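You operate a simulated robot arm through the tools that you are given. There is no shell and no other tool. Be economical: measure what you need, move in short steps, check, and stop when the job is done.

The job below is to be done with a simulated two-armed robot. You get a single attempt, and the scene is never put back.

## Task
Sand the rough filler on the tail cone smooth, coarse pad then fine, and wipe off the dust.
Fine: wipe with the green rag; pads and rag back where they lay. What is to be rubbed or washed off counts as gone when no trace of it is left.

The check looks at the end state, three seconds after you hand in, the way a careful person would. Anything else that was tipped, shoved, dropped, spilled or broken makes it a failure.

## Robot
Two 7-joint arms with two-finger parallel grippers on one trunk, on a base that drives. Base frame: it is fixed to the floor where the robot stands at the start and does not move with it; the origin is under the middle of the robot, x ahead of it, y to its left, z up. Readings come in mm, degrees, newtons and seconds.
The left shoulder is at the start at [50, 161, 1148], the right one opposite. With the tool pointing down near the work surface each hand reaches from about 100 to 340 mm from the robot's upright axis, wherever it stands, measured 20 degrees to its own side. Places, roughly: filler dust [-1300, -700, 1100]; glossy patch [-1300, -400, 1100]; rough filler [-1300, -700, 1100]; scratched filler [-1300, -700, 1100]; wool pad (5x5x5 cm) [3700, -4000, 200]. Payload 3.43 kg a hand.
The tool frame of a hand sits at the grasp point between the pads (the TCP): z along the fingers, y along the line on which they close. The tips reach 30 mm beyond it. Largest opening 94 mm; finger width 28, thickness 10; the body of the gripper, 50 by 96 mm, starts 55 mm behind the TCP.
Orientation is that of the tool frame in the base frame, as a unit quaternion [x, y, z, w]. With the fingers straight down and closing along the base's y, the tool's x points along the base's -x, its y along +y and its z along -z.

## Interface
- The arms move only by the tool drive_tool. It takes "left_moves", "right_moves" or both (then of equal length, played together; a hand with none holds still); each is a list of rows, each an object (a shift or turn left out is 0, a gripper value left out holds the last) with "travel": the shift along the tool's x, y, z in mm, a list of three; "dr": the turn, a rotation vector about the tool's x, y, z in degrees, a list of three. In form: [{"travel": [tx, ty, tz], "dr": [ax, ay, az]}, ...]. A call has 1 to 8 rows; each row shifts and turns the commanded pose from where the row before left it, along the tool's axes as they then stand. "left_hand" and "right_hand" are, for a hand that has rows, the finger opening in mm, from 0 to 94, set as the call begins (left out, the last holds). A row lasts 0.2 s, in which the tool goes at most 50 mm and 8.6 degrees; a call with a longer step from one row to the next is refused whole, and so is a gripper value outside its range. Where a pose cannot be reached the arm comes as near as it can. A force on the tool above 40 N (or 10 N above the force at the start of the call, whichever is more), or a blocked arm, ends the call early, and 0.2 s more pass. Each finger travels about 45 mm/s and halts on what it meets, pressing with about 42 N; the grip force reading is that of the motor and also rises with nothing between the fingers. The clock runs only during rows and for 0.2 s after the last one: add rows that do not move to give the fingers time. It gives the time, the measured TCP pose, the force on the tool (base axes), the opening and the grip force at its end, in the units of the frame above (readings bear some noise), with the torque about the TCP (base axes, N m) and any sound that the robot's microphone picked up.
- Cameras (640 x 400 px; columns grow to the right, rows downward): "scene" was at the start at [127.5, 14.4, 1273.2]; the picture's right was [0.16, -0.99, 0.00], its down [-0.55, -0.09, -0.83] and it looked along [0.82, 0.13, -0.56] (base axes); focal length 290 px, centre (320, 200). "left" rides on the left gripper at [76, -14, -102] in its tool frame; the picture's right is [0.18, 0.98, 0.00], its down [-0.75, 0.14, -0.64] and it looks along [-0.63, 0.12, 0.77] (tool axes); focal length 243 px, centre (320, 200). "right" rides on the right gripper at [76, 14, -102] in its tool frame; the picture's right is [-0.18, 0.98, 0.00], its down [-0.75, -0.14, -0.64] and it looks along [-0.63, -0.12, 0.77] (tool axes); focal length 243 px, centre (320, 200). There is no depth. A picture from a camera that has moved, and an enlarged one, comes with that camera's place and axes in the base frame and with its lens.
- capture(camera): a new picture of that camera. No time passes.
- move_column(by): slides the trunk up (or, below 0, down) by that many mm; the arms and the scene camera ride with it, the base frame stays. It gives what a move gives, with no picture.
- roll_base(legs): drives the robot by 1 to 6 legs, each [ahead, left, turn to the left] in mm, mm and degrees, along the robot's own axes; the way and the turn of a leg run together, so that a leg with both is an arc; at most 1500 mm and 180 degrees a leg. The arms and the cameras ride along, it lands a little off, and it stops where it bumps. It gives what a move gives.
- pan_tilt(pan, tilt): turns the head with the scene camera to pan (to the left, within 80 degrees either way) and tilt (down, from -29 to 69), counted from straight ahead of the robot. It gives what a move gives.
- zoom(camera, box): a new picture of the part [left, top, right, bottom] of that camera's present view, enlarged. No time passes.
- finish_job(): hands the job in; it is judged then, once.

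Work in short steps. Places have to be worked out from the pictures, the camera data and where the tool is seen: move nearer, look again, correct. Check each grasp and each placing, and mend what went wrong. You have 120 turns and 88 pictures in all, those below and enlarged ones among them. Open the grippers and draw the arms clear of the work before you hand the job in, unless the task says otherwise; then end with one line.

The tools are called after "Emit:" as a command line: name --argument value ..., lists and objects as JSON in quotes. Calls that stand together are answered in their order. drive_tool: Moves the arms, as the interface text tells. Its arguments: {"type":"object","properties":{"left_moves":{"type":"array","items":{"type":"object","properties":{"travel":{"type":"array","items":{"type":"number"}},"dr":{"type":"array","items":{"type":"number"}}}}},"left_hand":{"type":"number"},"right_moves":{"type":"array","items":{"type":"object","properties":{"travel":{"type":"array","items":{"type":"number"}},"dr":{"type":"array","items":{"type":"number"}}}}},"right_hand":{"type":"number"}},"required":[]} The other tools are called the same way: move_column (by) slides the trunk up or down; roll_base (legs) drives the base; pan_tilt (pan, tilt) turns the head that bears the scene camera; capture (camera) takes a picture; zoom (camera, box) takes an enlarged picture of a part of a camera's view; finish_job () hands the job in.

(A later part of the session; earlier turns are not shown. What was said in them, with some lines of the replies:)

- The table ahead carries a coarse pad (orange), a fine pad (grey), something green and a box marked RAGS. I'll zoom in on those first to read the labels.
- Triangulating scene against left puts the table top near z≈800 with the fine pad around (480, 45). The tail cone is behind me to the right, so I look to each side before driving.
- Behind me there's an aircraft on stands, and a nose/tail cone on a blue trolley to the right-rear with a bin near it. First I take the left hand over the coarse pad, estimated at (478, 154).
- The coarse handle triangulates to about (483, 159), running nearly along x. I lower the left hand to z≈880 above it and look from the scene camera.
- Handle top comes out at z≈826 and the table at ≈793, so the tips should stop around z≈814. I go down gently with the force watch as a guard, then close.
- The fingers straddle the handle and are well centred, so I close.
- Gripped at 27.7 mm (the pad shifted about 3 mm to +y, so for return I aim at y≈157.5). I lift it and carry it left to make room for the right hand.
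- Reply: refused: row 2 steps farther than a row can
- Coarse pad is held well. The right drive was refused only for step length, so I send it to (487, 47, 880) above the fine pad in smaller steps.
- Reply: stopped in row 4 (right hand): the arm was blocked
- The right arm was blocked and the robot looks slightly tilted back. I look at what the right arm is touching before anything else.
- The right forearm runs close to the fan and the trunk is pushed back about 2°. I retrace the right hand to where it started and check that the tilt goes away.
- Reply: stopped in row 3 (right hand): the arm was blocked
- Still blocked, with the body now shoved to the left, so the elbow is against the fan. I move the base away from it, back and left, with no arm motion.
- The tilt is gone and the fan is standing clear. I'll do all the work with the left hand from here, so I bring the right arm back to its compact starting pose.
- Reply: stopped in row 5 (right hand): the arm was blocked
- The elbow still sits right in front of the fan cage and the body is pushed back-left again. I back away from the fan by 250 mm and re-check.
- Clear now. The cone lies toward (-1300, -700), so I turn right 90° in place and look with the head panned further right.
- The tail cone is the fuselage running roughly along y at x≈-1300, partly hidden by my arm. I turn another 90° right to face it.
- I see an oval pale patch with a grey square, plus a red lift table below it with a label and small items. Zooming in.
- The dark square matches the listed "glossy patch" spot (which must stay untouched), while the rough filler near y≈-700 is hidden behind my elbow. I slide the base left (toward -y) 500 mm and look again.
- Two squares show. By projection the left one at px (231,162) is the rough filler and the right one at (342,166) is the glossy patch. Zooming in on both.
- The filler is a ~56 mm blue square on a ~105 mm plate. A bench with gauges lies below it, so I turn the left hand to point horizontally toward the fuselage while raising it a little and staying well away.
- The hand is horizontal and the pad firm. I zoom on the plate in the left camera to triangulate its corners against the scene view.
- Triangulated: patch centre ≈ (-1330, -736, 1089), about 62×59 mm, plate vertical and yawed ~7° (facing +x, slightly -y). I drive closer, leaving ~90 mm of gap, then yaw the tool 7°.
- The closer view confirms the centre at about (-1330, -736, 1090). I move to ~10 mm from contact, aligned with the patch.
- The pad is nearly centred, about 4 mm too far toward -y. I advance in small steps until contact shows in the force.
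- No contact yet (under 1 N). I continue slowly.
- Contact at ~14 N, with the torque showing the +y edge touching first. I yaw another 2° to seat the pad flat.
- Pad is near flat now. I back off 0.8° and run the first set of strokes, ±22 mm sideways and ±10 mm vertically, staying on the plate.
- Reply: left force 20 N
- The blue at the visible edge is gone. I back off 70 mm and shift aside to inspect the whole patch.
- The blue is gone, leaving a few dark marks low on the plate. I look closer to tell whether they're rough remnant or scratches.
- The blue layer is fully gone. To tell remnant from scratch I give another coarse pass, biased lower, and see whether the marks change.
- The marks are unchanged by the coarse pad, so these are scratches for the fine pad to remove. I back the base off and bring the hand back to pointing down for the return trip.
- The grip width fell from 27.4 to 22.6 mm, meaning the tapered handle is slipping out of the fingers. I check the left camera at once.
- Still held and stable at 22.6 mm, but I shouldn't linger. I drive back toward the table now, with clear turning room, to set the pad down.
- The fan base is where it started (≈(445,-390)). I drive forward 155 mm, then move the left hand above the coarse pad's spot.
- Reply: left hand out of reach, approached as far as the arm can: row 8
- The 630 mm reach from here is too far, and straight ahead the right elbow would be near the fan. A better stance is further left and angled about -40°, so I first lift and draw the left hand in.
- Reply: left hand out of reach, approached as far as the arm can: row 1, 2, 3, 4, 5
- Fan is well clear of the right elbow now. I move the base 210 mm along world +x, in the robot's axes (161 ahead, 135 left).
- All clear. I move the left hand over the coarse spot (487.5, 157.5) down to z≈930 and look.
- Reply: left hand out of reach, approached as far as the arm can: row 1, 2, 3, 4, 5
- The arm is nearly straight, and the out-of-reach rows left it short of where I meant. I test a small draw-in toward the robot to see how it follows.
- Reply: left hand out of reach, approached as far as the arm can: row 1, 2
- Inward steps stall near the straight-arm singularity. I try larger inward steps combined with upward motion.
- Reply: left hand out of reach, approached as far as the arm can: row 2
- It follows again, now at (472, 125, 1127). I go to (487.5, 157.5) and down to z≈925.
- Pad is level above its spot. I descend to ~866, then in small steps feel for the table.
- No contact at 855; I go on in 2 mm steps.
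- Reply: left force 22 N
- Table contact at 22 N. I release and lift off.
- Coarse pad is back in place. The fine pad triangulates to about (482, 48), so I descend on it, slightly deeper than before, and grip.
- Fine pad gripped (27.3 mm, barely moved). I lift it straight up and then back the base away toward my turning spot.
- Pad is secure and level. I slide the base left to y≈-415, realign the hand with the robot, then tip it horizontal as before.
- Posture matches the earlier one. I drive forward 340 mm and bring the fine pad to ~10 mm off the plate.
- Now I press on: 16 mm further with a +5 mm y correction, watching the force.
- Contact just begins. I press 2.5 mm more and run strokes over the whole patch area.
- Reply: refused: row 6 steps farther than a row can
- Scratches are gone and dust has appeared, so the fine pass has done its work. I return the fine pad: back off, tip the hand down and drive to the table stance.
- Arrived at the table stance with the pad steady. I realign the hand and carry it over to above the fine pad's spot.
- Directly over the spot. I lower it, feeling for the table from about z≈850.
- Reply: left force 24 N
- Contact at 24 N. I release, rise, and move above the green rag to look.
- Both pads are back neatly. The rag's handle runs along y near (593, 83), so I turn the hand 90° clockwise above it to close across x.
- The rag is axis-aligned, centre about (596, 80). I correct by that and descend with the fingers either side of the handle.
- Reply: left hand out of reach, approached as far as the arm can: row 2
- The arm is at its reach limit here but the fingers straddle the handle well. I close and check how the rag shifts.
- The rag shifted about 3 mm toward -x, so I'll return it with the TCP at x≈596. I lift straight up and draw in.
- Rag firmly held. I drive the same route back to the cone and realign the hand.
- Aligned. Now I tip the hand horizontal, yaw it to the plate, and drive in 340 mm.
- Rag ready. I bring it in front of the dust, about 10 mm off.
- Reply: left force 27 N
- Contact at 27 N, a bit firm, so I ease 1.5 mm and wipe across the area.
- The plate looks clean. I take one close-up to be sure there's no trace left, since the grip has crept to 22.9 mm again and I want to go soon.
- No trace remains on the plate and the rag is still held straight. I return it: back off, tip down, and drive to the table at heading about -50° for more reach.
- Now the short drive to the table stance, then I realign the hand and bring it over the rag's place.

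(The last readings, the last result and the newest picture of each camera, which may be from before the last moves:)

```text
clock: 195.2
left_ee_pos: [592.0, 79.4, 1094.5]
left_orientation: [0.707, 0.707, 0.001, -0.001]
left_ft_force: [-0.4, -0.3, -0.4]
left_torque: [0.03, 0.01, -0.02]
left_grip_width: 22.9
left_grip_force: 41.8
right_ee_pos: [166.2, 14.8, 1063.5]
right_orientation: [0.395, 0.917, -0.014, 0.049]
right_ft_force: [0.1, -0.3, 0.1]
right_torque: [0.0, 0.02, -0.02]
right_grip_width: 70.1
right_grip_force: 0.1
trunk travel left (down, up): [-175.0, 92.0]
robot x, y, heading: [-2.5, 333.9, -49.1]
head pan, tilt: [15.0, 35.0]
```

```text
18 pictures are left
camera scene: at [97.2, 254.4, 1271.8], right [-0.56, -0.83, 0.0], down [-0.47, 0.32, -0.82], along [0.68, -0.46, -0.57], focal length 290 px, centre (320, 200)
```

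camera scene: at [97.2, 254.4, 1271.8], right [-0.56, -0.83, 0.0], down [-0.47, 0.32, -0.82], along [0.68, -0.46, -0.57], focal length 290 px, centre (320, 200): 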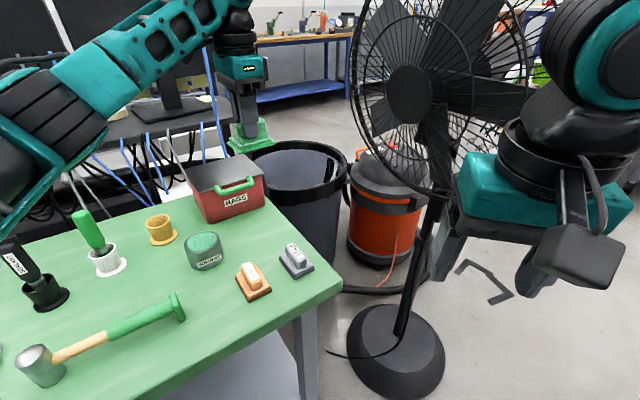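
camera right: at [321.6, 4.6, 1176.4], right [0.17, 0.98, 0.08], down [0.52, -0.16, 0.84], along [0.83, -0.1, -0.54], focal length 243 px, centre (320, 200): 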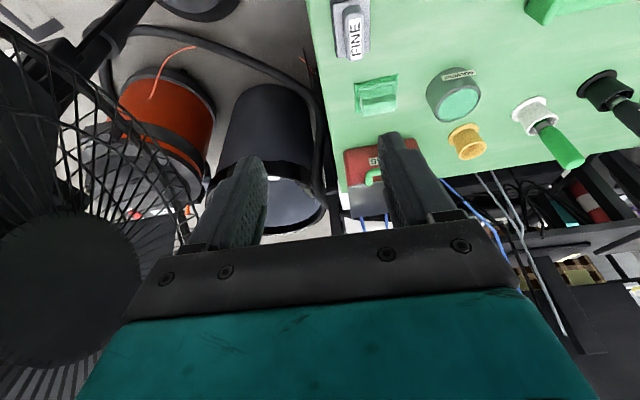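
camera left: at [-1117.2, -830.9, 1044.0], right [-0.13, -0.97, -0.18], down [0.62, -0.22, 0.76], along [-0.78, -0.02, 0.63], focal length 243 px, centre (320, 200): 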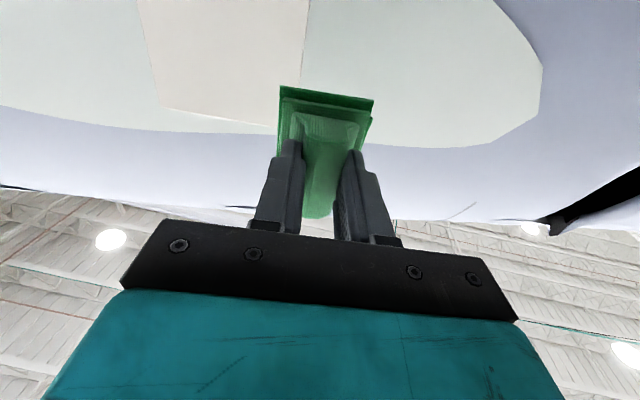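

I shift to (596, 86) and descend to z≈900, then look.

Emit:
drive_tool --left_moves '[{"travel": [3.5, 2, 38]}, {"travel": [3, 2, 40]}, {"travel": [0, 0, 40]}, {"travel": [0, 0, 40]}, {"travel": [0, 0, 35]}, {}]'

Emit:
capture --camera "left"

Emit:
zoom --camera "scene" --box '[180, 150, 340, 310]'

```text
clock: 196.6
left_ee_pos: [595.1, 86.1, 900.3]
left_orientation: [0.707, 0.707, 0.0, -0.001]
left_ft_force: [0.0, -0.7, 0.0]
left_torque: [0.01, 0.01, 0.04]
left_grip_width: 22.9
left_grip_force: 42.0
right_ee_pos: [164.8, 14.9, 1062.8]
right_orientation: [0.396, 0.917, -0.013, 0.048]
right_ft_force: [0.0, -0.5, 0.8]
right_torque: [-0.01, 0.02, 0.0]
right_grip_width: 70.3
right_grip_force: 0.1
trunk travel left (down, up): [-175.0, 92.0]
robot x, y, heading: [-2.6, 332.7, -49.1]
head pan, tilt: [15.0, 35.0]
```

```text
17 pictures are left
camera left: at [581.8, 162.1, 1003.0], right [0.98, 0.18, 0.0], down [0.14, -0.75, 0.64], along [0.12, -0.63, -0.77], focal length 243 px, centre (320, 200)
```

left: 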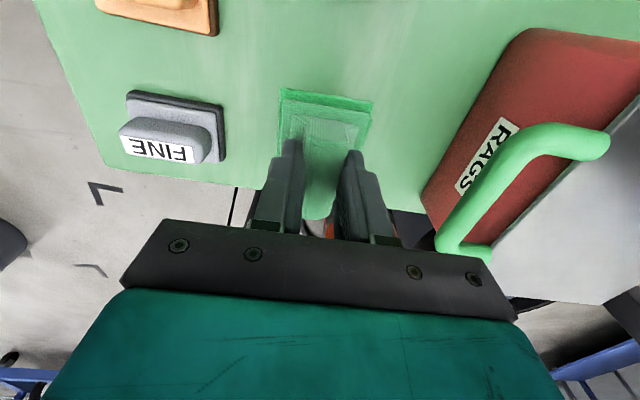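

```text
2.50 times, centred on (260, 230) of scene
camera zoom: at [97.1, 254.5, 1271.8], right [-0.56, -0.83, 0.0], down [-0.48, 0.32, -0.82], along [0.68, -0.46, -0.57], focal length 725 px, centre (470, 125)
```

zoom: 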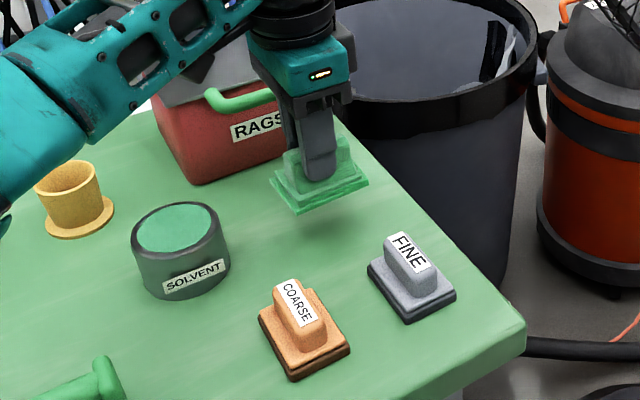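

All straight. I lower to ~856, then feel for the table.

Emit:
drive_tool --left_moves '[{"travel": [0, 1, 25]}, {"travel": [0, 0, 15]}, {"travel": [0, 0, 4]}, {"travel": [0, 0, 3]}, {}]'

```text
clock: 197.8
left_ee_pos: [595.7, 86.1, 853.9]
left_orientation: [0.706, 0.708, 0.0, -0.002]
left_ft_force: [0.1, -0.6, -0.8]
left_torque: [0.01, 0.01, -0.04]
left_grip_width: 22.7
left_grip_force: 42.0
right_ee_pos: [165.4, 14.8, 1063.1]
right_orientation: [0.395, 0.917, -0.014, 0.049]
right_ft_force: [-0.6, 0.3, -0.5]
right_torque: [-0.01, -0.02, 0.0]
right_grip_width: 69.9
right_grip_force: 0.0
trunk travel left (down, up): [-175.0, 92.0]
robot x, y, heading: [-1.3, 330.6, -49.2]
head pan, tilt: [15.0, 35.0]
```

Emit:
drive_tool --left_moves '[{"travel": [0, 0, 2]}, {"travel": [0, 0, 1.5]}, {"travel": [0, 0, 1.5]}, {"travel": [0, 0, 1]}, {}]'

```text
clock: 199.0
left_ee_pos: [595.9, 86.1, 851.7]
left_orientation: [0.707, 0.707, -0.001, 0.001]
left_ft_force: [1.0, 2.1, 14.3]
left_torque: [0.18, 0.05, -0.03]
left_grip_width: 22.6
left_grip_force: 41.7
right_ee_pos: [164.8, 15.8, 1063.6]
right_orientation: [0.395, 0.917, -0.013, 0.051]
right_ft_force: [0.8, 0.0, 0.5]
right_torque: [-0.01, -0.01, 0.03]
right_grip_width: 70.2
right_grip_force: 0.0
trunk travel left (down, up): [-175.0, 92.0]
robot x, y, heading: [-2.3, 331.6, -49.2]
head pan, tilt: [15.0, 35.0]
```

The rag sits on the table (14 N). I release and rise clear.

Emit:
drive_tool --left_moves '[{}, {}, {}, {}]' --left_hand 70

Emit:
drive_tool --left_moves '[{"travel": [0, 0, -30]}, {"travel": [0, 0, -45]}, {"travel": [0, 0, -45]}, {"travel": [0, 0, -45]}, {"travel": [15, -30, -20]}, {"travel": [20, -35, 0]}, {"travel": [20, -35, 0]}, {}]'

Emit:
capture --camera "scene"

```text
clock: 200.0
left_ee_pos: [595.7, 85.8, 848.5]
left_orientation: [0.707, 0.707, 0.001, -0.002]
left_ft_force: [0.6, 0.2, 0.1]
left_torque: [0.0, 0.02, -0.01]
left_grip_width: 69.9
left_grip_force: 0.0
right_ee_pos: [165.4, 14.4, 1064.5]
right_orientation: [0.395, 0.917, -0.014, 0.049]
right_ft_force: [-0.1, 0.4, 0.0]
right_torque: [-0.01, 0.0, 0.03]
right_grip_width: 69.8
right_grip_force: 0.0
trunk travel left (down, up): [-175.0, 92.0]
robot x, y, heading: [-3.4, 333.7, -49.0]
head pan, tilt: [15.0, 35.0]
```

```text
clock: 201.8
left_ee_pos: [495.2, 139.9, 1033.3]
left_orientation: [0.707, 0.707, 0.0, -0.003]
left_ft_force: [-0.2, 0.2, -0.6]
left_torque: [0.01, 0.0, 0.02]
left_grip_width: 70.0
left_grip_force: 0.2
right_ee_pos: [165.3, 14.6, 1063.7]
right_orientation: [0.396, 0.917, -0.014, 0.049]
right_ft_force: [-0.3, -0.8, 0.0]
right_torque: [-0.03, 0.04, 0.01]
right_grip_width: 69.9
right_grip_force: 0.1
trunk travel left (down, up): [-175.0, 92.0]
robot x, y, heading: [-1.2, 333.5, -49.0]
head pan, tilt: [15.0, 35.0]
```

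```text
15 pictures are left
camera scene: at [97.2, 254.4, 1271.7], right [-0.56, -0.83, 0.0], down [-0.48, 0.32, -0.82], along [0.68, -0.46, -0.57], focal length 290 px, centre (320, 200)
```

scene: 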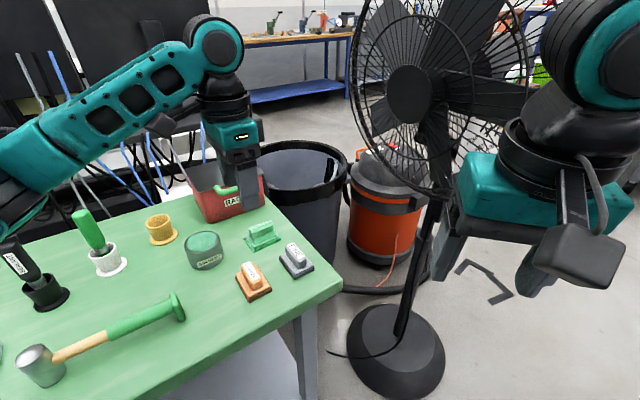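

Everything is set down. I back the base away from the table, turn to face it, and check the final layout.

Emit:
roll_base --legs '[[-62, -354, 0], [0, 0, 49]]'

Emit:
pan_tilt --pan 0 --tilt 35

Emit:
capture --camera "scene"

Emit:
zoom --camera "scene" --box '[240, 100, 380, 200]'

```text
clock: 206.3
left_ee_pos: [166.4, 398.0, 1033.1]
left_orientation: [0.352, 0.936, -0.001, -0.001]
left_ft_force: [0.7, 0.9, 0.2]
left_torque: [0.01, -0.01, 0.02]
left_grip_width: 69.9
left_grip_force: 0.1
right_ee_pos: [43.3, 67.4, 1064.2]
right_orientation: [-0.02, 0.998, 0.008, 0.051]
right_ft_force: [0.2, 0.1, -0.8]
right_torque: [-0.02, -0.01, 0.0]
right_grip_width: 70.3
right_grip_force: 0.2
trunk travel left (down, up): [-175.0, 92.0]
robot x, y, heading: [-306.8, 155.8, -0.4]
head pan, tilt: [15.0, 35.0]
```

```text
clock: 207.0
left_ee_pos: [167.1, 398.7, 1033.1]
left_orientation: [0.351, 0.936, 0.0, -0.001]
left_ft_force: [0.1, 0.6, -1.1]
left_torque: [0.0, 0.01, -0.01]
left_grip_width: 69.9
left_grip_force: 0.0
right_ee_pos: [43.0, 67.2, 1064.4]
right_orientation: [-0.02, 0.998, 0.008, 0.051]
right_ft_force: [-0.2, 0.3, 0.7]
right_torque: [0.02, 0.01, 0.01]
right_grip_width: 70.0
right_grip_force: 0.0
trunk travel left (down, up): [-175.0, 92.0]
robot x, y, heading: [-312.1, 152.2, -0.6]
head pan, tilt: [0.0, 35.0]
```

```text
14 pictures are left
camera scene: at [-179.3, 150.6, 1271.8], right [0.0, -1.0, 0.0], down [-0.57, 0.0, -0.82], along [0.82, 0.0, -0.57], focal length 290 px, centre (320, 200)
```

scene: 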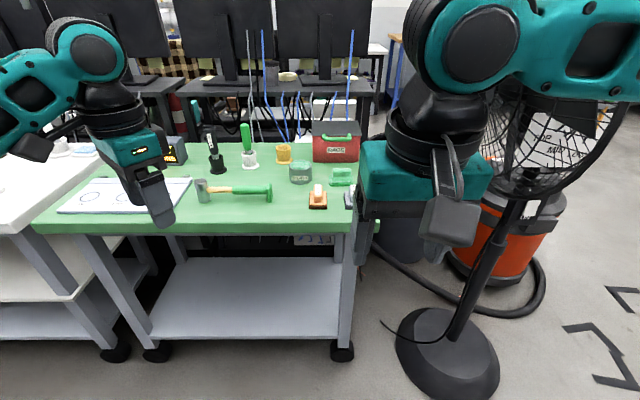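

```text
4.00 times, centred on (310, 150) of scene
camera zoom: at [-179.3, 150.6, 1271.8], right [0.0, -1.0, 0.0], down [-0.57, 0.0, -0.82], along [0.82, 0.0, -0.57], focal length 1161 px, centre (360, 400)
```

zoom: 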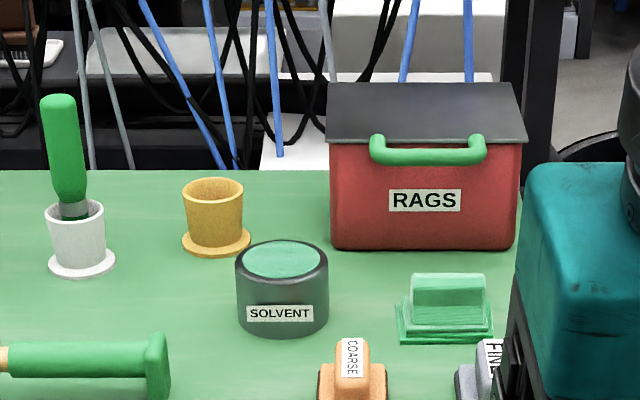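

Coarse pad, fine pad and rag are all back, nothing else on the table has moved, and the fan base reads the same spot as before. Both grippers are open and clear, so I hand in.

Emit:
finish_job

```text
The job is handed in.
```

I sanded the filler on the tail cone smooth with the coarse and then the fine pad, and wiped off the dust with the green rag. No trace showed in a close-up. Both pads and the rag are back within a few millimetres of where they lay. Early on, my right arm pressed against the floor fan while reaching; it stayed upright and its base reads the same spot as before.
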